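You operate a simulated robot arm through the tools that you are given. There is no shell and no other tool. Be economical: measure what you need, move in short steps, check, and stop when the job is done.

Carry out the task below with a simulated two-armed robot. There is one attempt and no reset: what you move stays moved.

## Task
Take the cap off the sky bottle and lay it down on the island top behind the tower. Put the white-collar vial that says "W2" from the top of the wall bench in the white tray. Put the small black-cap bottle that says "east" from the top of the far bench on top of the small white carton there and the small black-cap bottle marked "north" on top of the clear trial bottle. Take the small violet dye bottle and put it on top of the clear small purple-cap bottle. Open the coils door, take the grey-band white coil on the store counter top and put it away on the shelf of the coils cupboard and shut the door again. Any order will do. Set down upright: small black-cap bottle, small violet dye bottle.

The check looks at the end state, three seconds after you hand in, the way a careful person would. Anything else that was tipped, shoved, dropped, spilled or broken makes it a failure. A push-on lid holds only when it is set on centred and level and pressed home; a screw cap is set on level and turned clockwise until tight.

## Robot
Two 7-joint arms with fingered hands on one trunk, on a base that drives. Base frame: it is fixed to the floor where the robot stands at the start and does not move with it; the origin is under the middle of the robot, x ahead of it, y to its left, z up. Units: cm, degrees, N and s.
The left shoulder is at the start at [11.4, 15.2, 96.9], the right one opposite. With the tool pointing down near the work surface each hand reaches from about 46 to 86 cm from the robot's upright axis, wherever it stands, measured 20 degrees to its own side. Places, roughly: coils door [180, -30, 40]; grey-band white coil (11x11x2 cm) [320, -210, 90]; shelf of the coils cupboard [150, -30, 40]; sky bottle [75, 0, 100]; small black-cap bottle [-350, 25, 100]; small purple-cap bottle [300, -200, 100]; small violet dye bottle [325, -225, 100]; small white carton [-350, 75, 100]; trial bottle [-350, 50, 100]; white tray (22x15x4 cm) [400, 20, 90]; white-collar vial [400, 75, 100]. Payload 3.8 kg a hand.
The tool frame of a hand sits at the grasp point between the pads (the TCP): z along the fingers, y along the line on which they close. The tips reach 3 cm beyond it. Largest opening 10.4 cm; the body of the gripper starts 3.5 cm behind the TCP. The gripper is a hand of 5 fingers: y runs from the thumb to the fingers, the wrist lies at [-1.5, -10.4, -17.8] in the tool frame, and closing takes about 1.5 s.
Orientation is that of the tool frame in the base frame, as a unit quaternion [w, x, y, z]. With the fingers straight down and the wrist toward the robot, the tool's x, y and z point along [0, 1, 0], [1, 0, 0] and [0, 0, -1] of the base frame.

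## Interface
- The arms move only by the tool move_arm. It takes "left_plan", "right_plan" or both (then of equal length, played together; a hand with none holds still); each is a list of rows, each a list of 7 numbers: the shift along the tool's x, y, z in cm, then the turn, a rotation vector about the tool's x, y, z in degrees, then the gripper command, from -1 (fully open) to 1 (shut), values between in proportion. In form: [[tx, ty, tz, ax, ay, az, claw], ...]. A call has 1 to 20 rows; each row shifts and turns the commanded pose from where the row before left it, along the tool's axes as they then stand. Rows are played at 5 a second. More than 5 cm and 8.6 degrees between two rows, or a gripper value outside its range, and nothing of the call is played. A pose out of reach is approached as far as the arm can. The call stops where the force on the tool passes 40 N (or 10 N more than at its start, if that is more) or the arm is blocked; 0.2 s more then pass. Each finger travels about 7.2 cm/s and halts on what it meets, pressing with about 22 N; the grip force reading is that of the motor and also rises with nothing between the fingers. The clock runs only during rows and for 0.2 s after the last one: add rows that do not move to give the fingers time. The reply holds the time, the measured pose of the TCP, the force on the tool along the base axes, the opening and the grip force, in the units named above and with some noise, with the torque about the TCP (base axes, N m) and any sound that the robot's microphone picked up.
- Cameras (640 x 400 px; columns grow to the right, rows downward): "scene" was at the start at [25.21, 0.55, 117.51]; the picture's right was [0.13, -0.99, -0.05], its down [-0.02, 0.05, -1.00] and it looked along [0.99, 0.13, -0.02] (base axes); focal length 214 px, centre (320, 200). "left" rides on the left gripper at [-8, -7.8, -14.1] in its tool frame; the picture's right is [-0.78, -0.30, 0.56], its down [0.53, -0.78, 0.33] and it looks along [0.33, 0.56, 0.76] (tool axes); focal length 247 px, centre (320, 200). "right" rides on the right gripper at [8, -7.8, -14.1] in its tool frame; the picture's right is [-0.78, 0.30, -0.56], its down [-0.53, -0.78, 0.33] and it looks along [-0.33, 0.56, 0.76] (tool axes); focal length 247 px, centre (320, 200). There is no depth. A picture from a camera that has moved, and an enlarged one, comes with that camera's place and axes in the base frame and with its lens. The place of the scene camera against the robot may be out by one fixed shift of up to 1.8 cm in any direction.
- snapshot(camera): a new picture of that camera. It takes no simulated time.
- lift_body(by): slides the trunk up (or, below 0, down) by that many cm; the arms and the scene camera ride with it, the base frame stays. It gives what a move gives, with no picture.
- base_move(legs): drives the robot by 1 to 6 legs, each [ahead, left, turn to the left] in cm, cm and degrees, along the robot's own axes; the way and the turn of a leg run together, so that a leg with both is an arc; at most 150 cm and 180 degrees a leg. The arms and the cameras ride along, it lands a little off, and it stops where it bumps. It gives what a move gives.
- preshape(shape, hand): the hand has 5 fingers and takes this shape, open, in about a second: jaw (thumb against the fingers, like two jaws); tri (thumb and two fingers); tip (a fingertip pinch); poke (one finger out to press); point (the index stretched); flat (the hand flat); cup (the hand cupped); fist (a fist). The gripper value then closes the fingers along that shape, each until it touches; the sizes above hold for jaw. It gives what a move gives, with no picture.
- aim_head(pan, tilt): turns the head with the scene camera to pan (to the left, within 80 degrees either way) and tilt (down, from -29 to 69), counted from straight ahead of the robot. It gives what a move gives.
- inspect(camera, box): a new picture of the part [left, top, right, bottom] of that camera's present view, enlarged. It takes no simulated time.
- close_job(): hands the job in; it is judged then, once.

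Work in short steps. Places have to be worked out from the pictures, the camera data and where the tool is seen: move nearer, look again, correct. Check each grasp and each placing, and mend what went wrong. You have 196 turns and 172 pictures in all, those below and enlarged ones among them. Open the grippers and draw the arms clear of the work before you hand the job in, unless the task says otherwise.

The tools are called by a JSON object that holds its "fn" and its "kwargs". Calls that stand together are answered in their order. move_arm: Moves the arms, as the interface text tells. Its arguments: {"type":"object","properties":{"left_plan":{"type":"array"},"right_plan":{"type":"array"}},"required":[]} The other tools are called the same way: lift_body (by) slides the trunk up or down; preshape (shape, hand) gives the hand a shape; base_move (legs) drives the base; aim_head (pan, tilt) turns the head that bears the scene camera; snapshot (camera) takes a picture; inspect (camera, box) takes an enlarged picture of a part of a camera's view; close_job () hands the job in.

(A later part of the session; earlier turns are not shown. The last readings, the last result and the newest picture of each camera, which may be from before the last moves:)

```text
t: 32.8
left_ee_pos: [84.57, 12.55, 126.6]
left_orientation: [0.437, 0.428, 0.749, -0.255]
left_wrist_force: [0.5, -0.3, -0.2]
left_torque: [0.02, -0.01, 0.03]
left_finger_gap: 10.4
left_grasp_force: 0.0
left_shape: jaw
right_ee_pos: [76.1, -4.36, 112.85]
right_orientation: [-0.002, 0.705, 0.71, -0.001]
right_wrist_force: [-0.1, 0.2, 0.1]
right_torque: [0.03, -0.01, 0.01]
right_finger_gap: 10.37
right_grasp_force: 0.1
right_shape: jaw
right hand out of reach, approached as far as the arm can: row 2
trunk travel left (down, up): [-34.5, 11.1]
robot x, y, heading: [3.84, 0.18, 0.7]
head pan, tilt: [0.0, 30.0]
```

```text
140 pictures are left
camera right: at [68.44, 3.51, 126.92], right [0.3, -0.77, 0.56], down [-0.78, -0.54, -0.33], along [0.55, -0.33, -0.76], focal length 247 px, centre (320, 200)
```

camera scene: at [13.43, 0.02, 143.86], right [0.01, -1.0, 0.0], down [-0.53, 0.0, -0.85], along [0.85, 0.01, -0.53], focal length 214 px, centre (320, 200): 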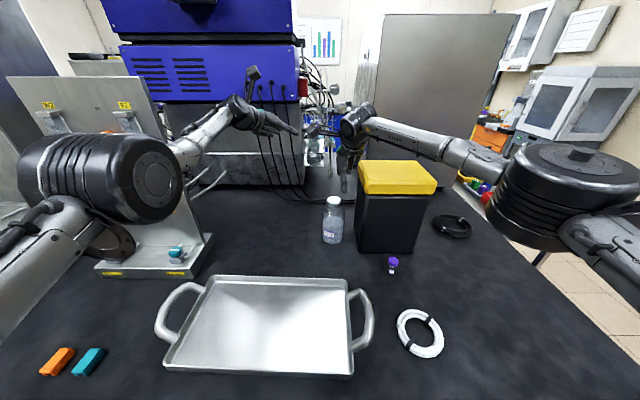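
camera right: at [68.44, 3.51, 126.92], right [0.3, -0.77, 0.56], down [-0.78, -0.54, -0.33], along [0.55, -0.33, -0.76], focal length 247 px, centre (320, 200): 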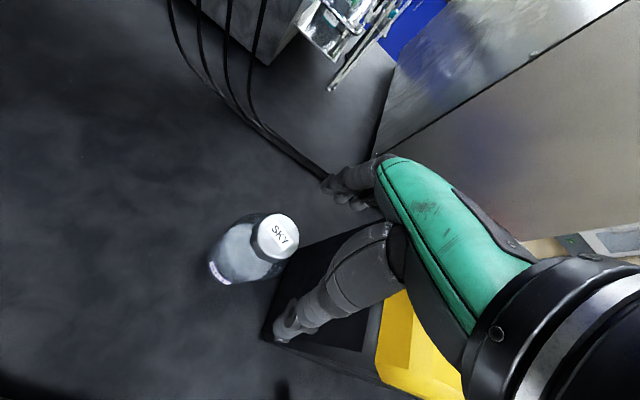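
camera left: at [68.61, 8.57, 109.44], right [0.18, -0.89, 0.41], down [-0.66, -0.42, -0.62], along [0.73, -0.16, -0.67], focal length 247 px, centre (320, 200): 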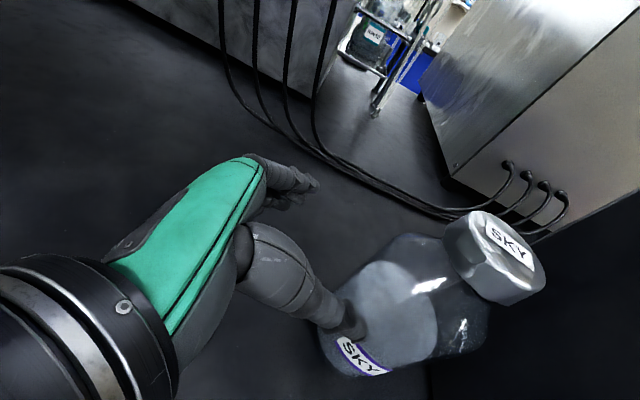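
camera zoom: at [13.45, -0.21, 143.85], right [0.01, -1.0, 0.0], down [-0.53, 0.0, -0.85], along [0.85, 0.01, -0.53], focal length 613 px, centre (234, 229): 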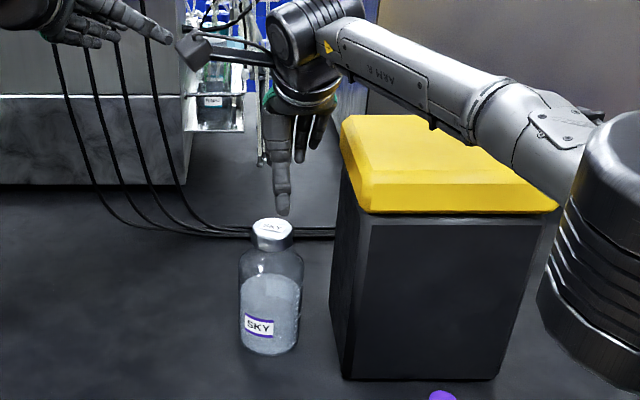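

Moving the last 2 cm forward and 0.7 cm left, then down so that the pads straddle the cap.

{"fn": "move_arm", "kwargs": {"right_plan": [[0.7, 1.0, 1, 0, 0, 0, -1], [0, 0.9, 1.5, 0, 0, 0, -1], [0, 0, 2, 0, 0, 0, -1], [0, 0, 2, 0, 0, 0, -1], [0, 0, 1.5, 0, 0, 0, -1]]}}

{"fn": "inspect", "kwargs": {"camera": "scene", "box": [260, 120, 440, 260]}}

{"fn": "snapshot", "kwargs": {"camera": "right"}}

```text
t: 34.0
left_ee_pos: [84.68, 12.89, 126.56]
left_orientation: [0.437, 0.428, 0.749, -0.256]
left_wrist_force: [-0.6, -0.8, -0.1]
left_torque: [-0.01, 0.01, -0.02]
left_finger_gap: 10.41
left_grasp_force: 0.0
left_shape: jaw
right_ee_pos: [76.36, -3.99, 105.43]
right_orientation: [-0.001, 0.705, 0.709, -0.003]
right_wrist_force: [0.6, -0.8, 0.1]
right_torque: [0.01, -0.04, -0.02]
right_finger_gap: 10.37
right_grasp_force: 0.0
right_shape: jaw
right hand out of reach, approached as far as the arm can: row 1, 2
trunk travel left (down, up): [-34.5, 11.1]
robot x, y, heading: [3.47, 0.34, 0.4]
head pan, tilt: [0.0, 30.0]
```

```text
2.86 times, centred on (350, 190) of scene
camera zoom: at [13.46, 0.01, 143.85], right [0.01, -1.0, 0.0], down [-0.53, 0.0, -0.85], along [0.85, 0.01, -0.53], focal length 613 px, centre (234, 229)
```

zoom: 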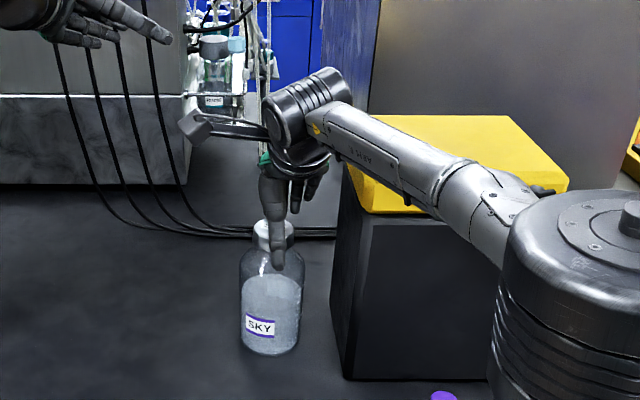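

```text
138 pictures are left
camera right: at [68.69, 3.89, 119.67], right [0.3, -0.77, 0.56], down [-0.78, -0.54, -0.33], along [0.55, -0.33, -0.76], focal length 247 px, centre (320, 200)
```

right: 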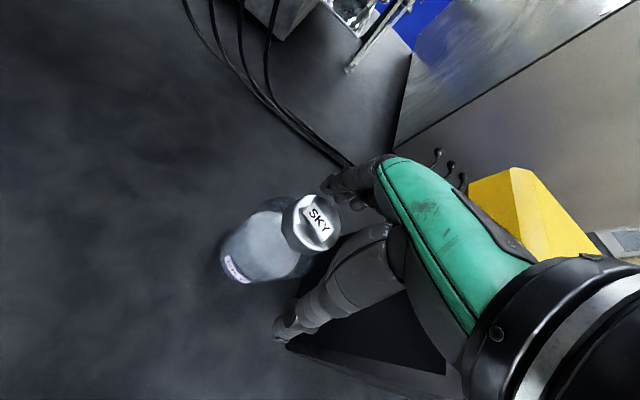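

The hand is at its reach limit 1.8 cm short, since the bottle is on the far side of the right arm's comfortable sector. I lift the right hand, fold the left arm back, and turn the base so the bottle falls to the right side.

{"fn": "move_arm", "kwargs": {"right_plan": [[0, 0, -4, 0, 0, 0, -1], [0, 0, -4, 0, 0, 0, -1], [0, 0, -4, 0, 0, 0, -1], [0, 0, -4, 0, 0, 0, -1], [0, -4, 0, 0, 0, 0, -1], [0, -4, 0, 0, 0, 0, -1], [-2, -4, 0, 0, 0, 0, -1], [-2, -4, 0, 0, 0, 0, -1]]}}

{"fn": "move_arm", "kwargs": {"left_plan": [[0, 0, -2, 0, 7.5, 0, -1], [0, -1, -2, 0, 7.5, 0, -1], [0, -2, -2, 0, 7.5, 0, -1], [0, -2, -2, 0, 7.5, 0, -1], [0, -2, -1, 0, 7.5, 0, -1], [0, -2, 0, 0, 7.5, 0, -1], [0, -3, 0, 0, 7.5, 0, -1], [0, -3, 0, 0, 7.5, 0, -1], [0, -3, 0, 0, 0, 7.5, -1], [0, -3, 0, 0, 0, 7.5, -1], [0, -3, 0, 0, 0, 7.5, -1], [0, -3, 0, 0, 0, 7.5, -1], [0, -3, 0, 0, 0, 0, -1], [0, -3, 0, 0, 0, 0, -1]]}}

{"fn": "snapshot", "kwargs": {"camera": "scene"}}

```text
t: 35.8
left_ee_pos: [84.7, 12.9, 126.69]
left_orientation: [0.438, 0.428, 0.748, -0.255]
left_wrist_force: [0.3, 0.3, 0.0]
left_torque: [0.04, -0.02, -0.01]
left_finger_gap: 10.41
left_grasp_force: 0.0
left_shape: jaw
right_ee_pos: [74.79, -3.71, 122.2]
right_orientation: [-0.001, 0.705, 0.709, -0.002]
right_wrist_force: [0.5, -0.3, -0.7]
right_torque: [0.0, 0.0, 0.02]
right_finger_gap: 10.4
right_grasp_force: 0.0
right_shape: jaw
right hand out of reach, approached as far as the arm can: row 3, 5, 6, 7, 8
trunk travel left (down, up): [-34.5, 11.1]
robot x, y, heading: [4.18, 0.77, 0.4]
head pan, tilt: [0.0, 30.0]
```

```text
t: 38.8
left_ee_pos: [66.71, 3.31, 140.88]
left_orientation: [0.006, 0.706, 0.708, -0.005]
left_wrist_force: [0.2, 0.3, -0.1]
left_torque: [-0.02, -0.01, 0.02]
left_finger_gap: 10.4
left_grasp_force: 0.2
left_shape: jaw
left hand out of reach, approached as far as the arm can: row 2, 3, 4, 7, 8, 9, 10, 11, 12, 13, 14
right_ee_pos: [74.86, -3.84, 122.26]
right_orientation: [-0.002, 0.705, 0.709, -0.003]
right_wrist_force: [0.1, 0.3, 0.1]
right_torque: [-0.01, -0.04, 0.01]
right_finger_gap: 10.37
right_grasp_force: 0.1
right_shape: jaw
trunk travel left (down, up): [-34.5, 11.1]
robot x, y, heading: [4.13, 0.34, 0.3]
head pan, tilt: [0.0, 30.0]
```

```text
137 pictures are left
camera scene: at [13.37, -0.06, 143.86], right [0.01, -1.0, 0.0], down [-0.53, 0.0, -0.85], along [0.85, 0.01, -0.53], focal length 214 px, centre (320, 200)
```

scene: 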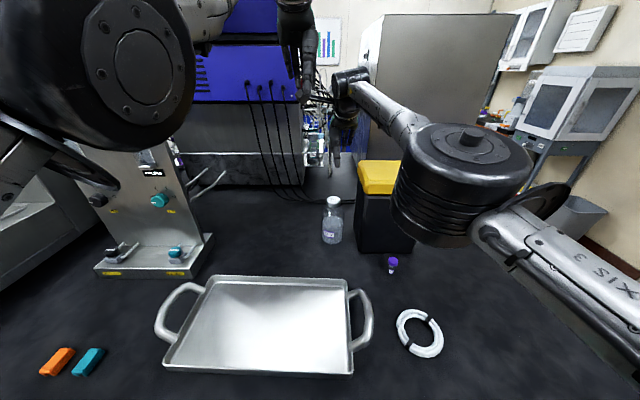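

Retracting straight back stalls; I move the right hand back along the diagonal it came in on.

{"fn": "move_arm", "kwargs": {"right_plan": [[-3, -3, -1, 0, 0, 0, -1], [-3, -3, -1, 0, 0, 0, -1], [-3, -3, -1, 0, 0, 0, -1], [-3, -3, -1, 0, 0, 0, -1], [-3, -3, -1, 0, 0, 0, -1], [-3, -3, -1, 0, 0, 0, -1]], "left_plan": [[3, -2, 0, 0, 0, 0, -1], [3, -2, 0, 0, 0, 0, -1], [3, -2, 0, 0, 0, 0, -1], [3, -2, 0, 0, 0, 0, -1], [3, -2, 0, 0, 0, 0, -1], [0, 0, 0, 0, 0, 0, -1]]}}

```text
t: 40.2
left_ee_pos: [65.62, 16.92, 146.85]
left_orientation: [0.004, 0.705, 0.709, -0.007]
left_wrist_force: [0.3, 0.5, 0.0]
left_torque: [0.0, -0.03, 0.0]
left_finger_gap: 10.4
left_grasp_force: 0.0
left_shape: jaw
left hand out of reach, approached as far as the arm can: row 1, 2, 3, 4, 5
right_ee_pos: [75.24, -7.9, 125.27]
right_orientation: [-0.001, 0.704, 0.71, -0.002]
right_wrist_force: [-0.5, 0.4, -0.1]
right_torque: [0.0, 0.01, -0.01]
right_finger_gap: 10.36
right_grasp_force: 0.0
right_shape: jaw
right hand out of reach, approached as far as the arm can: row 1, 2, 3, 4, 5, 6
trunk travel left (down, up): [-34.5, 11.1]
robot x, y, heading: [3.8, 0.89, 0.4]
head pan, tilt: [0.0, 30.0]
```

The right hand slides sideways but not back. I take it further right, then back.

{"fn": "move_arm", "kwargs": {"right_plan": [[-4, 0, 0, 0, 0, 0, -1], [-4, 0, 0, 0, 0, 0, -1], [-4, 0, 0, 0, 0, 0, -1], [-4, 0, 0, 0, 0, 0, -1], [0, -4, 0, 0, 0, 0, -1], [0, -4, 0, 0, 0, 0, -1], [0, -4, 0, 0, 0, 0, -1]]}}

{"fn": "snapshot", "kwargs": {"camera": "scene"}}

```text
t: 41.8
left_ee_pos: [65.61, 16.72, 146.87]
left_orientation: [0.006, 0.705, 0.709, -0.005]
left_wrist_force: [0.8, -0.3, 0.2]
left_torque: [0.03, 0.0, -0.01]
left_finger_gap: 10.39
left_grasp_force: 0.0
left_shape: jaw
right_ee_pos: [63.91, -21.46, 126.45]
right_orientation: [0.0, 0.706, 0.708, -0.001]
right_wrist_force: [0.5, -0.1, -0.5]
right_torque: [0.01, -0.02, 0.0]
right_finger_gap: 10.38
right_grasp_force: 0.0
right_shape: jaw
right hand out of reach, approached as far as the arm can: row 1, 2, 3
trunk travel left (down, up): [-34.5, 11.1]
robot x, y, heading: [3.56, 0.06, 0.5]
head pan, tilt: [0.0, 30.0]
```

```text
136 pictures are left
camera scene: at [13.35, -0.16, 143.86], right [0.01, -1.0, 0.0], down [-0.53, 0.0, -0.85], along [0.85, 0.01, -0.53], focal length 214 px, centre (320, 200)
```

scene: 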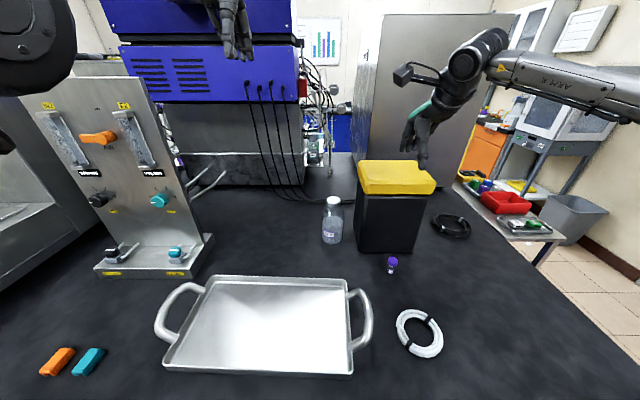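

Freed. I back off slightly and turn the base 17° left, so the bottle lies in the right arm's good sector.

{"fn": "base_move", "kwargs": {"legs": [[-3, 0, 0], [0, 0, 17]]}}

{"fn": "aim_head", "kwargs": {"pan": -18, "tilt": 30}}

{"fn": "snapshot", "kwargs": {"camera": "scene"}}

```text
t: 43.6
left_ee_pos: [55.15, 33.85, 146.87]
left_orientation: [0.007, 0.594, 0.805, -0.006]
left_wrist_force: [0.1, 0.5, -0.7]
left_torque: [-0.02, -0.01, -0.01]
left_finger_gap: 10.41
left_grasp_force: 0.0
left_shape: jaw
right_ee_pos: [64.5, -3.08, 126.53]
right_orientation: [0.0, 0.594, 0.805, -0.001]
right_wrist_force: [-0.5, 0.1, 0.1]
right_torque: [0.02, 0.03, 0.0]
right_finger_gap: 10.38
right_grasp_force: 0.1
right_shape: jaw
trunk travel left (down, up): [-34.5, 11.1]
robot x, y, heading: [1.06, 0.23, 17.3]
head pan, tilt: [0.0, 30.0]
```

```text
t: 44.4
left_ee_pos: [55.26, 33.98, 146.87]
left_orientation: [0.006, 0.594, 0.804, -0.006]
left_wrist_force: [-0.1, -0.3, -0.9]
left_torque: [0.01, -0.01, -0.01]
left_finger_gap: 10.42
left_grasp_force: 0.0
left_shape: jaw
right_ee_pos: [64.66, -3.05, 126.45]
right_orientation: [0.0, 0.594, 0.805, -0.002]
right_wrist_force: [0.3, -0.3, -0.2]
right_torque: [-0.03, -0.01, -0.01]
right_finger_gap: 10.42
right_grasp_force: 0.1
right_shape: jaw
trunk travel left (down, up): [-34.5, 11.1]
robot x, y, heading: [1.07, 0.27, 17.2]
head pan, tilt: [-18.0, 30.0]
```

```text
135 pictures are left
camera scene: at [10.41, 0.25, 143.87], right [-0.01, -1.0, 0.01], down [-0.53, 0.0, -0.85], along [0.85, -0.02, -0.53], focal length 214 px, centre (320, 200)
```

scene: 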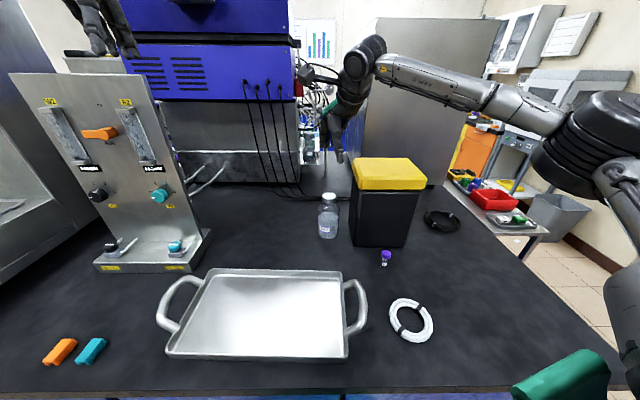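

Now the right hand heads over the cap: 12.6 cm along its closing axis, 4.7 cm sideways, staying above first.

{"fn": "move_arm", "kwargs": {"right_plan": [[-1.2, 3.2, 2, 0, 0, 0, -1], [-1.2, 3.2, 2, 0, 0, 0, -1], [-1.2, 3.1, 2, 0, 0, 0, -1], [-1.1, 3.1, 2, 0, 0, 0, -1], [0, 0, 4, 0, 0, 0, -1]]}}

{"fn": "snapshot", "kwargs": {"camera": "right"}}

{"fn": "inspect", "kwargs": {"camera": "scene", "box": [250, 120, 430, 260]}}

```text
t: 45.6
left_ee_pos: [55.4, 33.94, 146.78]
left_orientation: [0.006, 0.594, 0.804, -0.006]
left_wrist_force: [-0.1, 0.0, -0.7]
left_torque: [-0.04, -0.05, -0.01]
left_finger_gap: 10.4
left_grasp_force: 0.1
left_shape: jaw
right_ee_pos: [77.97, -3.93, 114.63]
right_orientation: [-0.001, 0.593, 0.805, -0.001]
right_wrist_force: [0.2, 0.0, 0.7]
right_torque: [0.01, -0.02, 0.03]
right_finger_gap: 10.39
right_grasp_force: 0.0
right_shape: jaw
trunk travel left (down, up): [-34.5, 11.1]
robot x, y, heading: [0.77, 0.37, 17.2]
head pan, tilt: [-18.0, 30.0]
```

```text
134 pictures are left
camera right: at [68.41, 1.43, 128.88], right [0.51, -0.65, 0.56], down [-0.58, -0.74, -0.33], along [0.63, -0.16, -0.76], focal length 247 px, centre (320, 200)
```

right: 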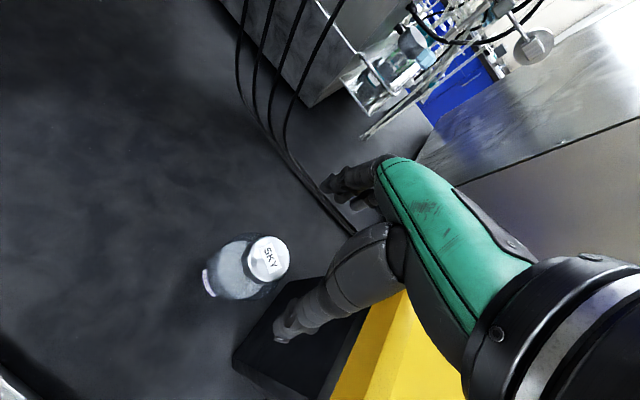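

```text
2.86 times, centred on (340, 190) of scene
camera zoom: at [10.51, 0.15, 143.86], right [-0.01, -1.0, 0.01], down [-0.53, 0.0, -0.85], along [0.85, -0.02, -0.53], focal length 613 px, centre (263, 229)
```

zoom: 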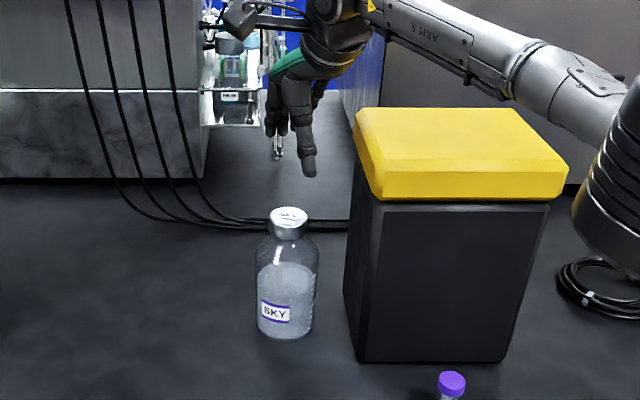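

The hand is reachable here and the cap at (78.4, -3.75). I lower onto it, pads at cap height.

{"fn": "move_arm", "kwargs": {"right_plan": [[0, 0.5, 3, 0, 0, 0, -1], [0, 0, 3, 0, 0, 0, -1], [0, 0, 2.5, 0, 0, 0, -1], [0, 0, 1.6, 0, 0, 0, -1]]}}

{"fn": "inspect", "kwargs": {"camera": "right", "box": [180, 120, 420, 360]}}

{"fn": "inspect", "kwargs": {"camera": "scene", "box": [280, 150, 380, 250]}}

```text
t: 46.6
left_ee_pos: [55.32, 34.06, 146.68]
left_orientation: [0.005, 0.594, 0.804, -0.006]
left_wrist_force: [-0.1, -1.0, 0.2]
left_torque: [-0.01, -0.03, -0.02]
left_finger_gap: 10.4
left_grasp_force: 0.1
left_shape: jaw
right_ee_pos: [78.44, -3.72, 104.01]
right_orientation: [-0.001, 0.594, 0.805, -0.002]
right_wrist_force: [0.2, -0.2, 0.3]
right_torque: [-0.02, -0.01, -0.03]
right_finger_gap: 10.36
right_grasp_force: 0.0
right_shape: jaw
trunk travel left (down, up): [-34.5, 11.1]
robot x, y, heading: [0.76, 0.63, 17.5]
head pan, tilt: [-18.0, 30.0]
```

```text
1.67 times, centred on (300, 240) of right
camera zoom: at [68.85, 1.62, 118.2], right [0.51, -0.65, 0.56], down [-0.59, -0.74, -0.33], along [0.63, -0.16, -0.76], focal length 412 px, centre (353, 133)
```

zoom: 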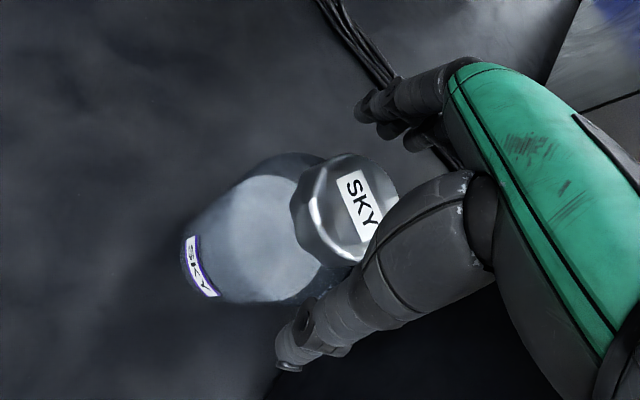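

```text
4.00 times, centred on (330, 200) of scene
camera zoom: at [10.44, 0.27, 143.87], right [-0.01, -1.0, 0.01], down [-0.53, 0.0, -0.85], along [0.85, -0.02, -0.53], focal length 858 px, centre (280, 200)
```

zoom: 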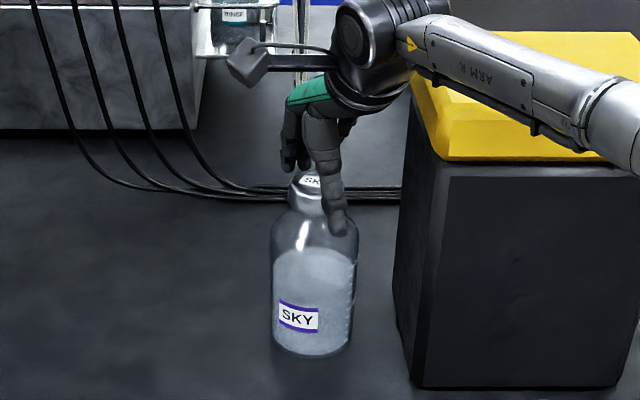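

The cap sits right at the TCP. I close the fingers on it.

{"fn": "move_arm", "kwargs": {"right_plan": [[0, 0, 0, 0, 0, 0, 0], [0, 0, 0, 0, 0, 0, 0.2], [0, 0, 0, 0, 0, 0, 0.4], [0, 0, 0, 0, 0, 0, 0.6], [0, 0, 0, 0, 0, 0, 0.8], [0, 0, 0, 0, 0, 0, 1], [0, 0, 0, 0, 0, 0, 1], [0, 0, 0, 0, 0, 0, 1]]}}

{"fn": "inspect", "kwargs": {"camera": "right", "box": [180, 120, 420, 360]}}

{"fn": "inspect", "kwargs": {"camera": "scene", "box": [280, 150, 380, 250]}}

```text
t: 48.4
left_ee_pos: [55.25, 33.95, 146.85]
left_orientation: [0.005, 0.594, 0.804, -0.007]
left_wrist_force: [-0.2, 0.1, 0.3]
left_torque: [0.03, 0.0, 0.0]
left_finger_gap: 10.4
left_grasp_force: 0.1
left_shape: jaw
right_ee_pos: [78.52, -3.71, 104.04]
right_orientation: [0.0, 0.593, 0.805, -0.002]
right_wrist_force: [-0.5, 1.7, -1.1]
right_torque: [0.04, 0.04, -0.02]
right_finger_gap: 4.22
right_grasp_force: 22.2
right_shape: jaw
trunk travel left (down, up): [-34.5, 11.1]
robot x, y, heading: [1.17, 0.66, 17.4]
head pan, tilt: [-18.0, 30.0]
```

```text
1.67 times, centred on (300, 240) of right
camera zoom: at [68.84, 1.61, 118.25], right [0.51, -0.65, 0.56], down [-0.59, -0.74, -0.33], along [0.63, -0.16, -0.76], focal length 412 px, centre (353, 133)
```

zoom: 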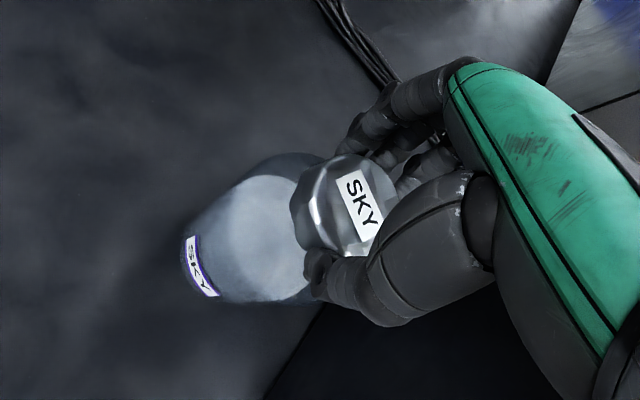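

```text
4.00 times, centred on (330, 200) of scene
camera zoom: at [10.44, 0.25, 143.87], right [-0.01, -1.0, 0.01], down [-0.53, 0.0, -0.85], along [0.85, -0.02, -0.53], focal length 858 px, centre (280, 200)
```

zoom: 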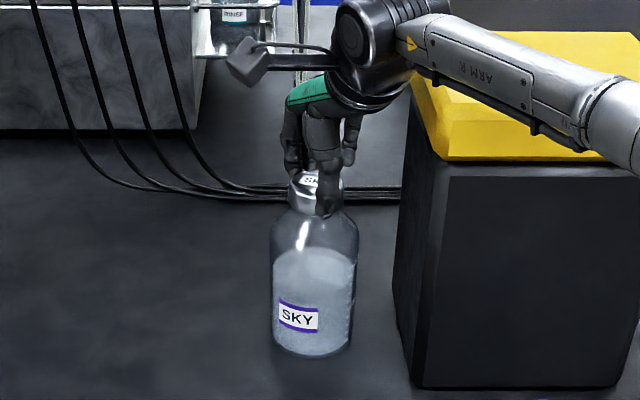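

Gripped (gap 4.2 cm, 22 N). I press down a little and twist counter-clockwise seen from above, watching the torque.

{"fn": "move_arm", "kwargs": {"right_plan": [[0, 0, 0.3, 0, 0, 0, 1], [0, 0, 0, 0, 0, -7, 1], [0, 0, 0, 0, 0, -7, 1]]}}

{"fn": "inspect", "kwargs": {"camera": "scene", "box": [280, 150, 380, 250]}}

```text
t: 49.2
left_ee_pos: [55.15, 33.89, 146.7]
left_orientation: [0.007, 0.594, 0.805, -0.006]
left_wrist_force: [-0.1, 0.4, -0.4]
left_torque: [0.04, 0.02, -0.02]
left_finger_gap: 10.38
left_grasp_force: 0.1
left_shape: jaw
right_ee_pos: [78.33, -3.86, 104.02]
right_orientation: [0.001, 0.569, 0.822, -0.001]
right_wrist_force: [-0.6, 0.5, 6.2]
right_torque: [0.02, 0.01, -0.09]
right_finger_gap: 4.23
right_grasp_force: 22.4
right_shape: jaw
right hand out of reach, approached as far as the arm can: row 2, 3
trunk travel left (down, up): [-34.5, 11.1]
robot x, y, heading: [0.7, 0.68, 17.3]
head pan, tilt: [-18.0, 30.0]
```

```text
4.00 times, centred on (330, 200) of scene
camera zoom: at [10.31, 0.25, 143.88], right [-0.01, -1.0, 0.01], down [-0.53, 0.0, -0.85], along [0.85, -0.02, -0.53], focal length 858 px, centre (280, 200)
```

zoom: 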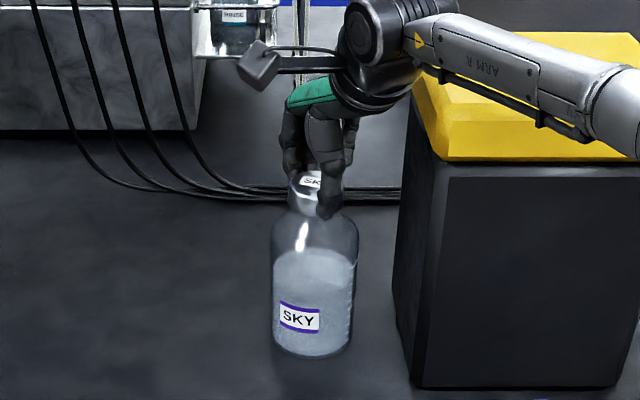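

Only 3° was reachable and the bottle seemed to turn a little with it. Before re-gripping I test a gentle pull upward.

{"fn": "move_arm", "kwargs": {"right_plan": [[0, 0, -0.4, 0, 0, 0, 1], [0, 0, -0.4, 0, 0, 0, 1], [0, 0, -0.4, 0, 0, 0, 1], [0, 0, -0.4, 0, 0, 0, 1]]}}

{"fn": "inspect", "kwargs": {"camera": "scene", "box": [280, 150, 380, 250]}}

```text
t: 50.2
left_ee_pos: [55.23, 33.91, 146.76]
left_orientation: [0.005, 0.594, 0.804, -0.007]
left_wrist_force: [0.3, 0.5, 0.3]
left_torque: [0.03, -0.02, 0.01]
left_finger_gap: 10.39
left_grasp_force: 0.0
left_shape: jaw
right_ee_pos: [78.45, -3.66, 105.5]
right_orientation: [0.0, 0.569, 0.822, -0.003]
right_wrist_force: [-0.7, -0.7, -1.2]
right_torque: [-0.01, -0.03, -0.03]
right_finger_gap: 4.22
right_grasp_force: 21.9
right_shape: jaw
trunk travel left (down, up): [-34.5, 11.1]
robot x, y, heading: [0.79, 0.58, 17.2]
head pan, tilt: [-18.0, 30.0]
heard: snap
```

```text
4.00 times, centred on (330, 200) of scene
camera zoom: at [10.43, 0.23, 143.87], right [-0.01, -1.0, 0.01], down [-0.53, 0.0, -0.85], along [0.85, -0.02, -0.53], focal length 858 px, centre (280, 200)
```

zoom: 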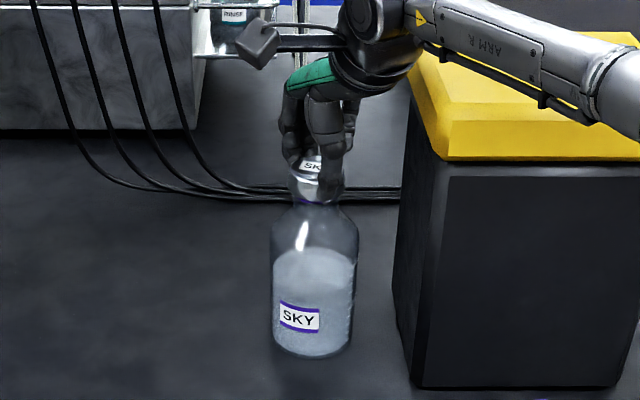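

It snapped off: a push-on cap, now free, and the bottle stayed put. I lift it clear and look over the tower.

{"fn": "move_arm", "kwargs": {"right_plan": [[0, 0, -2, 0, 0, 0, 1], [0, 0, -4, 0, 0, 0, 1], [0, 0, -4, 0, 0, 0, 1], [0, 0, -4, 0, 0, 0, 1], [0, 0, -4, 0, 0, 0, 1], [0, 0, -4, 0, 0, 0, 1]]}}

{"fn": "snapshot", "kwargs": {"camera": "right"}}

{"fn": "snapshot", "kwargs": {"camera": "scene"}}

```text
t: 51.6
left_ee_pos: [55.25, 33.95, 146.75]
left_orientation: [0.007, 0.594, 0.804, -0.005]
left_wrist_force: [-1.0, 0.3, -0.3]
left_torque: [0.0, 0.0, -0.02]
left_finger_gap: 10.41
left_grasp_force: 0.1
left_shape: jaw
right_ee_pos: [78.0, -3.56, 117.56]
right_orientation: [0.0, 0.57, 0.822, -0.001]
right_wrist_force: [0.6, 0.8, 0.7]
right_torque: [-0.03, 0.04, -0.04]
right_finger_gap: 4.21
right_grasp_force: 22.0
right_shape: jaw
right hand out of reach, approached as far as the arm can: row 4, 5, 6
trunk travel left (down, up): [-34.5, 11.1]
robot x, y, heading: [0.99, 0.53, 17.3]
head pan, tilt: [-18.0, 30.0]
```

```text
126 pictures are left
camera right: at [68.02, 1.16, 131.76], right [0.55, -0.62, 0.56], down [-0.54, -0.77, -0.33], along [0.64, -0.12, -0.76], focal length 247 px, centre (320, 200)
```

right: 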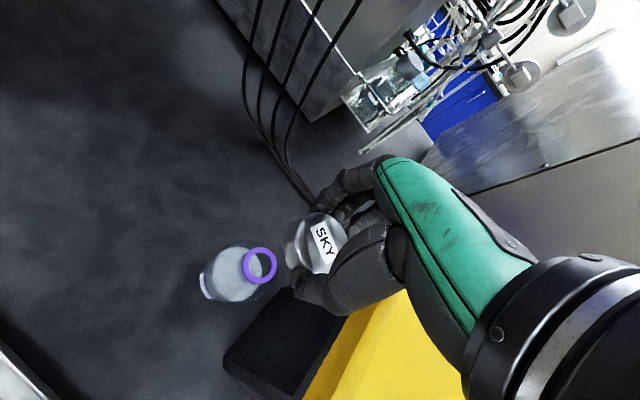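

```text
125 pictures are left
camera scene: at [10.38, 0.24, 143.87], right [-0.01, -1.0, 0.01], down [-0.53, 0.0, -0.85], along [0.85, -0.02, -0.53], focal length 214 px, centre (320, 200)
```

scene: 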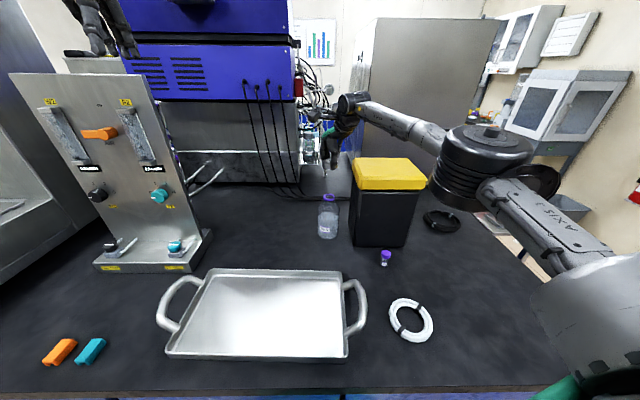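

Cap in hand, bottle undisturbed. While here I use the free left hand, closed, to nudge the tray back; first I bring it down to the left of the tray's left handle.

{"fn": "move_arm", "kwargs": {"left_plan": [[2.5, -1.2, 4, 0, 0, 0, 1], [2.5, -1.2, 4, 0, 0, 0, 1], [2.5, -1.2, 4, 0, 0, 0, 1], [2.5, -1.2, 4, 0, 0, 0, 1], [2.5, -1.2, 4, 0, 0, 0, 1], [2.2, -1, 4, 0, 0, 0, 1], [0, 0, 4, 0, 0, 0, 1], [0, 0, 4, 0, 0, 0, 1]]}}

{"fn": "snapshot", "kwargs": {"camera": "left"}}

{"fn": "aim_head", "kwargs": {"pan": 20, "tilt": 45}}

{"fn": "snapshot", "kwargs": {"camera": "scene"}}

```text
t: 53.4
left_ee_pos: [60.19, 51.97, 123.22]
left_orientation: [0.005, 0.595, 0.804, -0.008]
left_wrist_force: [0.0, 0.6, -0.1]
left_torque: [-0.04, 0.02, 0.03]
left_finger_gap: 0.0
left_grasp_force: 22.2
left_shape: jaw
left hand out of reach, approached as far as the arm can: row 1, 2, 3, 4, 5, 6, 7, 8
right_ee_pos: [78.01, -3.44, 117.53]
right_orientation: [0.0, 0.57, 0.822, -0.001]
right_wrist_force: [0.5, -0.5, 0.2]
right_torque: [0.03, 0.02, 0.0]
right_finger_gap: 4.23
right_grasp_force: 21.8
right_shape: jaw
trunk travel left (down, up): [-34.5, 11.1]
robot x, y, heading: [0.84, 0.34, 17.2]
head pan, tilt: [-18.0, 30.0]
```

```text
124 pictures are left
camera left: at [55.19, 42.24, 137.54], right [-0.06, -0.84, -0.54], down [-0.9, 0.28, -0.34], along [0.43, 0.47, -0.77], focal length 247 px, centre (320, 200)
```

left: 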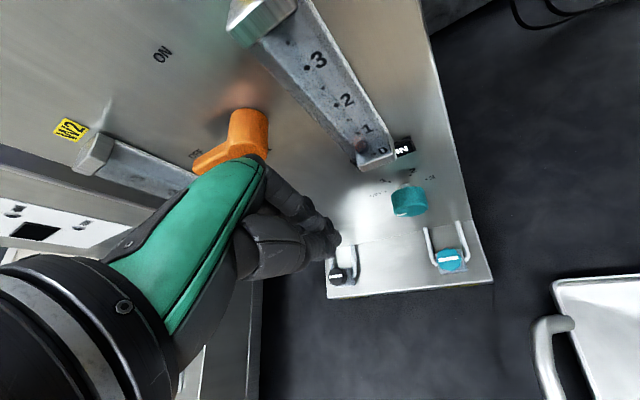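

```text
t: 54.5
left_ee_pos: [60.19, 51.94, 123.23]
left_orientation: [0.006, 0.594, 0.804, -0.006]
left_wrist_force: [-0.1, -0.5, 1.1]
left_torque: [-0.01, -0.02, 0.01]
left_finger_gap: 0.03
left_grasp_force: 22.3
left_shape: jaw
right_ee_pos: [78.06, -3.54, 117.54]
right_orientation: [0.0, 0.57, 0.822, -0.001]
right_wrist_force: [-0.3, 0.5, -0.9]
right_torque: [0.02, 0.0, 0.0]
right_finger_gap: 4.2
right_grasp_force: 21.9
right_shape: jaw
trunk travel left (down, up): [-34.5, 11.1]
robot x, y, heading: [0.89, -0.15, 17.2]
head pan, tilt: [20.0, 45.0]
```

```text
123 pictures are left
camera scene: at [7.79, 5.25, 141.65], right [0.6, -0.8, -0.01], down [-0.59, -0.43, -0.68], along [0.54, 0.42, -0.73], focal length 214 px, centre (320, 200)
```

scene: 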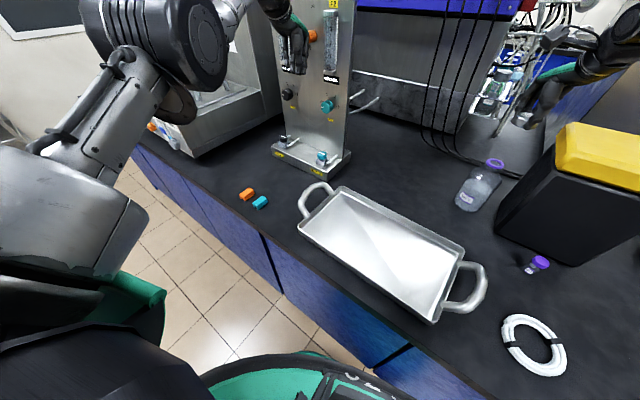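

The left hand drifted close to the gas panel; I lift it straight back up and away first, in small steps.

{"fn": "move_arm", "kwargs": {"left_plan": [[0, -2, -2, 0, 0, 0, 1], [-1, -3, -3, 0, 0, 0, 1], [-1, -3, -3, 0, 0, 0, 1], [-1, -3, -3, 0, 0, 0, 1], [-1, -3, -3, 0, 0, 0, 1], [-1, -3, -3, 0, 0, 0, 1]]}}

{"fn": "snapshot", "kwargs": {"camera": "scene"}}

```text
t: 55.9
left_ee_pos: [52.63, 46.02, 144.41]
left_orientation: [0.005, 0.594, 0.805, -0.007]
left_wrist_force: [0.1, 0.1, 1.0]
left_torque: [-0.01, 0.0, 0.01]
left_finger_gap: 0.02
left_grasp_force: 22.0
left_shape: jaw
left hand out of reach, approached as far as the arm can: row 1, 2, 3, 4, 5, 6
right_ee_pos: [77.93, -3.68, 117.59]
right_orientation: [0.001, 0.571, 0.821, -0.001]
right_wrist_force: [0.0, 0.3, -0.3]
right_torque: [-0.01, -0.03, 0.02]
right_finger_gap: 4.2
right_grasp_force: 22.1
right_shape: jaw
trunk travel left (down, up): [-34.5, 11.1]
robot x, y, heading: [0.43, 0.53, 17.2]
head pan, tilt: [20.0, 45.0]
```

```text
122 pictures are left
camera scene: at [7.67, 5.12, 141.66], right [0.6, -0.8, -0.01], down [-0.59, -0.43, -0.68], along [0.54, 0.42, -0.73], focal length 214 px, centre (320, 200)
```

scene: 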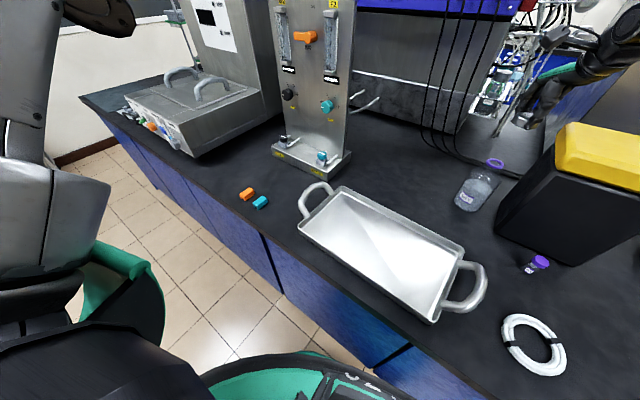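

The panel is untouched. The left elbow is swung up; I take the hand outward left and back to unwind it.

{"fn": "move_arm", "kwargs": {"left_plan": [[4, -2, 0, 0, 0, 0, 1], [4, -2, 0, 0, 0, 0, 1], [4, -2, 0, 0, 0, 0, 1], [4, -2, 0, 0, 0, 0, 1], [0, -4, 0, 0, 0, 0, 1], [0, -4, 0, 0, 0, 0, 1], [0, 0, 3, 0, 0, 0, 1], [0, 0, 3, 0, 0, 0, 1]]}}

{"fn": "snapshot", "kwargs": {"camera": "scene"}}

```text
t: 57.7
left_ee_pos: [39.65, 62.99, 144.09]
left_orientation: [0.006, 0.594, 0.805, -0.009]
left_wrist_force: [0.2, 0.7, 1.1]
left_torque: [-0.01, 0.03, 0.0]
left_finger_gap: 0.0
left_grasp_force: 21.7
left_shape: jaw
left hand out of reach, approached as far as the arm can: row 1, 2, 4, 5, 6, 7, 8
right_ee_pos: [78.0, -3.45, 117.5]
right_orientation: [0.0, 0.571, 0.821, -0.002]
right_wrist_force: [0.6, 0.5, -0.5]
right_torque: [-0.02, 0.01, -0.03]
right_finger_gap: 4.23
right_grasp_force: 22.0
right_shape: jaw
trunk travel left (down, up): [-34.5, 11.1]
robot x, y, heading: [0.61, 0.17, 17.0]
head pan, tilt: [20.0, 45.0]
```

```text
121 pictures are left
camera scene: at [7.87, 5.38, 141.63], right [0.61, -0.8, -0.01], down [-0.59, -0.44, -0.68], along [0.54, 0.42, -0.73], focal length 214 px, centre (320, 200)
```

scene: 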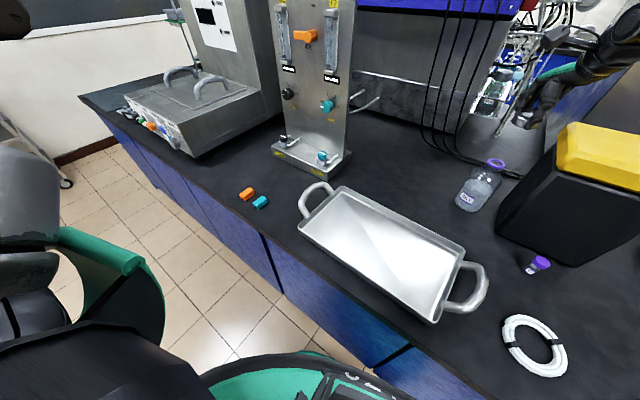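

I try lowering the left hand here to let the elbow drop.

{"fn": "move_arm", "kwargs": {"left_plan": [[0, 0, 4, 0, 0, 0, 1], [0, 0, 4, 0, 0, 0, 1], [0, 0, 4, 0, 0, 0, 1], [0, 0, 4, 0, 0, 0, 1], [-4, -2, 0, 0, 0, 0, 1], [-4, -2, 0, 0, 0, 0, 1]]}}

{"fn": "aim_head", "kwargs": {"pan": 45, "tilt": 10}}

{"fn": "snapshot", "kwargs": {"camera": "scene"}}

```text
t: 59.1
left_ee_pos: [46.96, 63.49, 134.55]
left_orientation: [0.005, 0.594, 0.804, -0.005]
left_wrist_force: [-0.6, -0.6, -0.2]
left_torque: [0.01, -0.05, 0.03]
left_finger_gap: 0.0
left_grasp_force: 21.9
left_shape: jaw
left hand out of reach, approached as far as the arm can: row 1, 2, 3, 4, 5, 6
right_ee_pos: [78.19, -3.78, 117.51]
right_orientation: [0.0, 0.571, 0.821, 0.0]
right_wrist_force: [0.2, 0.5, -0.9]
right_torque: [0.03, 0.0, 0.01]
right_finger_gap: 4.18
right_grasp_force: 22.5
right_shape: jaw
trunk travel left (down, up): [-34.5, 11.1]
robot x, y, heading: [1.07, 0.49, 17.3]
head pan, tilt: [20.0, 45.0]
```

```text
t: 60.1
left_ee_pos: [46.9, 63.66, 134.36]
left_orientation: [0.005, 0.594, 0.804, -0.007]
left_wrist_force: [-0.6, -0.4, -0.4]
left_torque: [-0.01, -0.01, 0.01]
left_finger_gap: 0.0
left_grasp_force: 22.7
left_shape: jaw
right_ee_pos: [78.0, -3.4, 117.61]
right_orientation: [0.0, 0.57, 0.822, 0.0]
right_wrist_force: [-0.5, 0.0, -0.5]
right_torque: [0.02, 0.03, -0.02]
right_finger_gap: 4.2
right_grasp_force: 22.0
right_shape: jaw
trunk travel left (down, up): [-34.5, 11.1]
robot x, y, heading: [0.91, 0.51, 17.3]
head pan, tilt: [45.0, 10.0]
```

```text
120 pictures are left
camera scene: at [5.83, 8.64, 147.16], right [0.88, -0.47, -0.02], down [-0.11, -0.16, -0.98], along [0.45, 0.87, -0.2], focal length 214 px, centre (320, 200)
```

scene: 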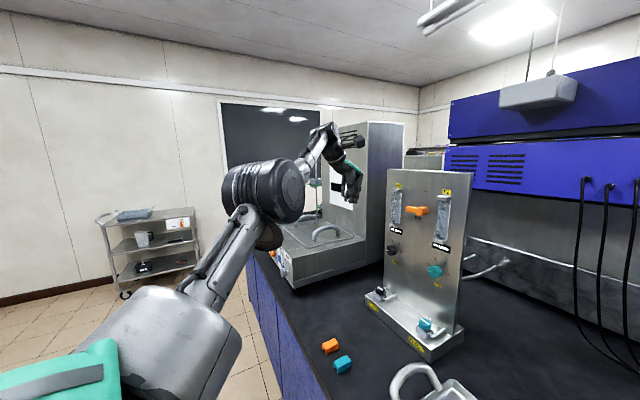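

The left wrist may be at a stop; I turn the tool about the vertical so its wrist points more toward the elbow, then draw it in.

{"fn": "move_arm", "kwargs": {"left_plan": [[0, 0, 0, 0, 0, 8, 0], [0, 0, 0, 0, 0, 8, -0.5], [0, 0, 0, 0, 0, 8, -1], [0, 0, 0, 0, 0, 8, -1], [0, -3, 0, 0, 0, 0, -1], [0, -3, 0, 0, 0, 0, -1], [0, -3, 0, 0, 0, 0, -1], [0, -3, 0, 0, 0, 0, -1]]}}

```text
t: 61.9
left_ee_pos: [32.26, 68.32, 134.0]
left_orientation: [0.007, 0.794, 0.607, -0.006]
left_wrist_force: [-0.1, 0.6, -0.8]
left_torque: [0.02, 0.02, 0.04]
left_finger_gap: 10.34
left_grasp_force: 0.1
left_shape: jaw
left hand out of reach, approached as far as the arm can: row 1, 2, 3, 4, 5, 6, 7, 8
right_ee_pos: [77.9, -3.52, 117.6]
right_orientation: [0.001, 0.571, 0.821, -0.001]
right_wrist_force: [-0.2, -0.7, 1.1]
right_torque: [0.03, -0.03, 0.01]
right_finger_gap: 4.17
right_grasp_force: 22.1
right_shape: jaw
trunk travel left (down, up): [-34.5, 11.1]
robot x, y, heading: [0.78, 0.67, 17.1]
head pan, tilt: [45.0, 10.0]
```

I realise the left commanded pose has run far inside the reachable zone. I command it outward again until rows stop being flagged.

{"fn": "move_arm", "kwargs": {"left_plan": [[0, 4, 0, 0, 0, 0, -1], [0, 4, 0, 0, 0, 0, -1], [0, 4, 0, 0, 0, 0, -1], [0, 4, 0, 0, 0, 0, -1], [0, 4, 0, 0, 0, 0, -1], [0, 4, 0, 0, 0, 0, -1]]}}

```text
t: 63.3
left_ee_pos: [49.69, 56.36, 130.89]
left_orientation: [0.007, 0.793, 0.609, -0.004]
left_wrist_force: [1.0, 0.3, -1.2]
left_torque: [0.01, 0.03, 0.0]
left_finger_gap: 10.4
left_grasp_force: 0.0
left_shape: jaw
left hand out of reach, approached as far as the arm can: row 1, 2, 3, 4, 5, 6
right_ee_pos: [78.16, -3.57, 117.47]
right_orientation: [0.0, 0.57, 0.821, -0.001]
right_wrist_force: [-0.5, 0.1, 0.7]
right_torque: [0.0, 0.02, -0.02]
right_finger_gap: 4.2
right_grasp_force: 22.0
right_shape: jaw
trunk travel left (down, up): [-34.5, 11.1]
robot x, y, heading: [1.01, 0.41, 17.2]
head pan, tilt: [45.0, 10.0]
```

Still flagged; the commanded height is likely too low, so I raise it.

{"fn": "move_arm", "kwargs": {"left_plan": [[0, 0, -4, 0, 0, 0, -1], [0, 0, -4, 0, 0, 0, -1], [0, 0, -4, 0, 0, 0, -1], [0, 0, -4, 0, 0, 0, -1], [0, 0, -4, 0, 0, 0, -1], [0, 0, -4, 0, 0, 0, -1]]}}

```text
t: 64.7
left_ee_pos: [42.69, 53.2, 145.11]
left_orientation: [0.009, 0.792, 0.61, -0.004]
left_wrist_force: [-0.3, 0.9, -0.5]
left_torque: [0.02, 0.0, 0.0]
left_finger_gap: 10.38
left_grasp_force: 0.1
left_shape: jaw
left hand out of reach, approached as far as the arm can: row 1, 2, 3, 4, 5, 6
right_ee_pos: [78.17, -3.56, 117.64]
right_orientation: [0.0, 0.57, 0.822, -0.001]
right_wrist_force: [0.2, 0.1, 0.9]
right_torque: [0.01, 0.01, -0.01]
right_finger_gap: 4.2
right_grasp_force: 22.1
right_shape: jaw
trunk travel left (down, up): [-34.5, 11.1]
robot x, y, heading: [0.99, 0.51, 17.5]
head pan, tilt: [45.0, 10.0]
```

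Getting closer; a few more outward rows.

{"fn": "move_arm", "kwargs": {"left_plan": [[0, 3, -2, 0, 0, 0, -1], [0, 3, -2, 0, 0, 0, -1], [0, 3, -2, 0, 0, 0, -1], [0, 3, -2, 0, 0, 0, -1], [0, 3, 0, 0, 0, 0, -1]]}}

```text
t: 65.9
left_ee_pos: [47.85, 46.28, 145.83]
left_orientation: [0.007, 0.793, 0.609, -0.005]
left_wrist_force: [-0.1, -0.1, 0.5]
left_torque: [0.0, -0.01, -0.02]
left_finger_gap: 10.39
left_grasp_force: 0.1
left_shape: jaw
left hand out of reach, approached as far as the arm can: row 1, 2, 3, 4, 5
right_ee_pos: [78.15, -3.62, 117.51]
right_orientation: [0.0, 0.57, 0.822, -0.002]
right_wrist_force: [0.5, -0.5, -0.4]
right_torque: [-0.03, -0.04, -0.01]
right_finger_gap: 4.23
right_grasp_force: 21.8
right_shape: jaw
trunk travel left (down, up): [-34.5, 11.1]
robot x, y, heading: [0.87, 0.32, 17.5]
head pan, tilt: [45.0, 10.0]
```

I move on: back the robot away from the island, raised hands clear, and survey the right-hand side to plan the way round to behind the tower.

{"fn": "base_move", "kwargs": {"legs": [[-30, 0, 0]]}}

{"fn": "aim_head", "kwargs": {"pan": -60, "tilt": 10}}

{"fn": "snapshot", "kwargs": {"camera": "scene"}}

{"fn": "aim_head", "kwargs": {"pan": -20, "tilt": 15}}

{"fn": "snapshot", "kwargs": {"camera": "scene"}}

```text
t: 67.9
left_ee_pos: [19.16, 37.73, 145.69]
left_orientation: [0.007, 0.792, 0.611, -0.005]
left_wrist_force: [0.5, 0.7, 0.0]
left_torque: [0.0, 0.03, 0.01]
left_finger_gap: 10.39
left_grasp_force: 0.1
left_shape: jaw
right_ee_pos: [49.67, -12.11, 117.53]
right_orientation: [0.0, 0.568, 0.823, -0.002]
right_wrist_force: [1.1, 0.7, 0.0]
right_torque: [0.02, 0.01, 0.02]
right_finger_gap: 4.21
right_grasp_force: 22.2
right_shape: jaw
trunk travel left (down, up): [-34.5, 11.1]
robot x, y, heading: [-27.54, -8.51, 17.5]
head pan, tilt: [45.0, 10.0]
```

```text
t: 69.7
left_ee_pos: [18.93, 37.57, 145.92]
left_orientation: [0.007, 0.791, 0.612, -0.005]
left_wrist_force: [0.3, -0.4, 1.0]
left_torque: [0.01, -0.01, -0.01]
left_finger_gap: 10.35
left_grasp_force: 0.0
left_shape: jaw
right_ee_pos: [49.6, -12.15, 117.52]
right_orientation: [0.0, 0.568, 0.823, -0.001]
right_wrist_force: [-0.4, -0.2, -0.3]
right_torque: [-0.02, -0.02, -0.02]
right_finger_gap: 4.21
right_grasp_force: 22.1
right_shape: jaw
trunk travel left (down, up): [-34.5, 11.1]
robot x, y, heading: [-28.05, -8.54, 17.8]
head pan, tilt: [-60.0, 10.0]
```

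```text
119 pictures are left
camera scene: at [-20.18, -14.81, 147.24], right [-0.67, -0.74, 0.03], down [-0.16, 0.11, -0.98], along [0.72, -0.67, -0.19], focal length 214 px, centre (320, 200)
```

scene: 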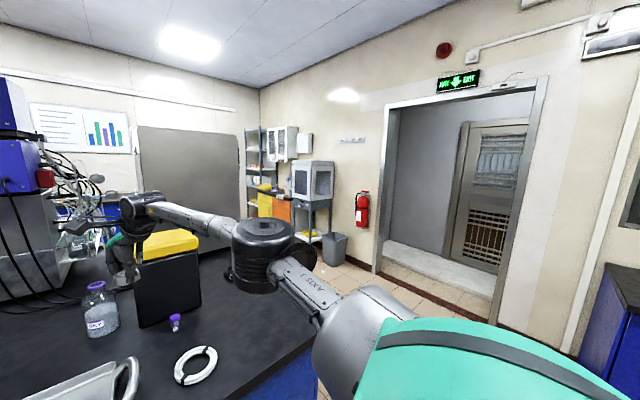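

```text
t: 70.8
left_ee_pos: [18.89, 37.7, 145.93]
left_orientation: [0.007, 0.791, 0.611, -0.005]
left_wrist_force: [0.5, 0.5, 0.0]
left_torque: [-0.03, 0.02, -0.01]
left_finger_gap: 10.37
left_grasp_force: 0.1
left_shape: jaw
right_ee_pos: [49.56, -12.22, 117.52]
right_orientation: [0.0, 0.569, 0.823, 0.0]
right_wrist_force: [-0.8, -0.1, 0.8]
right_torque: [-0.01, 0.0, -0.01]
right_finger_gap: 4.19
right_grasp_force: 22.3
right_shape: jaw
trunk travel left (down, up): [-34.5, 11.1]
robot x, y, heading: [-27.53, -8.57, 17.6]
head pan, tilt: [-20.0, 15.0]
```

```text
118 pictures are left
camera scene: at [-17.75, -8.96, 146.28], right [-0.04, -1.0, 0.01], down [-0.29, 0.0, -0.96], along [0.96, -0.05, -0.29], focal length 214 px, centre (320, 200)
```

scene: 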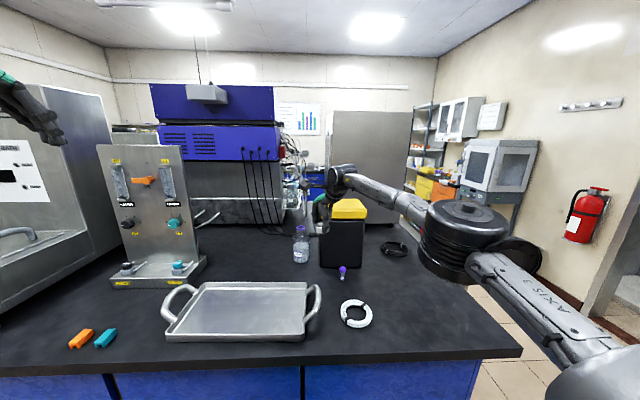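

The island's right edge is y ≈ -72 with a wide aisle beyond, and the tower spans about x 71-86, y -14 to -32. I drive round to the right side, facing the island behind the tower.

{"fn": "base_move", "kwargs": {"legs": [[0, 0, -17.6], [0, -121, 0], [98, 0, 0], [0, 0, 90], [15, 0, 0]]}}

{"fn": "aim_head", "kwargs": {"pan": -10, "tilt": 30}}

{"fn": "snapshot", "kwargs": {"camera": "scene"}}

```text
t: 85.3
left_ee_pos: [68.27, -62.64, 145.98]
left_orientation: [0.007, 0.468, 0.884, -0.001]
left_wrist_force: [0.4, -0.5, -0.3]
left_torque: [-0.02, -0.01, 0.06]
left_finger_gap: 10.39
left_grasp_force: 0.1
left_shape: jaw
right_ee_pos: [126.76, -73.02, 117.6]
right_orientation: [0.005, 0.187, 0.982, -0.01]
right_wrist_force: [-2.9, -12.5, 0.3]
right_torque: [0.25, -0.04, -0.28]
right_finger_gap: 3.95
right_grasp_force: 22.0
right_shape: jaw
trunk travel left (down, up): [-34.5, 11.1]
robot x, y, heading: [72.52, -127.49, 66.4]
head pan, tilt: [-20.0, 15.0]
heard: click, click
stopped in leg 4: the force on the tool passed its limit (the readings are from after the stop); the commanded pose is now the measured one
```

```text
t: 86.1
left_ee_pos: [68.21, -62.64, 146.0]
left_orientation: [0.008, 0.467, 0.884, 0.0]
left_wrist_force: [-0.7, -0.4, 0.2]
left_torque: [0.03, -0.01, 0.0]
left_finger_gap: 10.38
left_grasp_force: 0.1
left_shape: jaw
right_ee_pos: [126.73, -72.85, 117.54]
right_orientation: [0.004, 0.185, 0.983, -0.008]
right_wrist_force: [-3.0, -14.6, 1.1]
right_torque: [0.26, -0.07, -0.34]
right_finger_gap: 3.92
right_grasp_force: 21.9
right_shape: jaw
trunk travel left (down, up): [-34.5, 11.1]
robot x, y, heading: [72.71, -127.52, 66.4]
head pan, tilt: [-10.0, 30.0]
```

```text
117 pictures are left
camera scene: at [77.03, -119.6, 143.9], right [0.83, -0.55, 0.0], down [-0.29, -0.44, -0.85], along [0.47, 0.71, -0.53], focal length 214 px, centre (320, 200)
```

scene: 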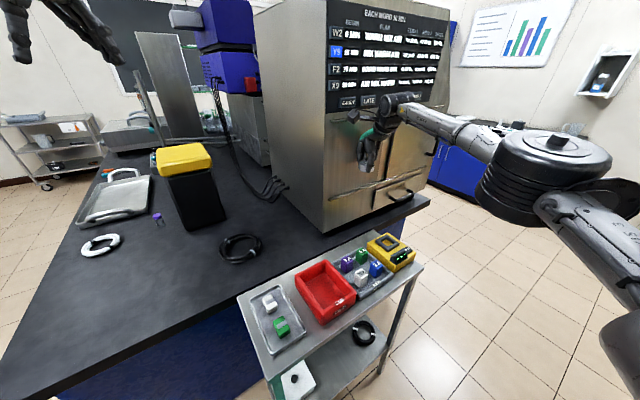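

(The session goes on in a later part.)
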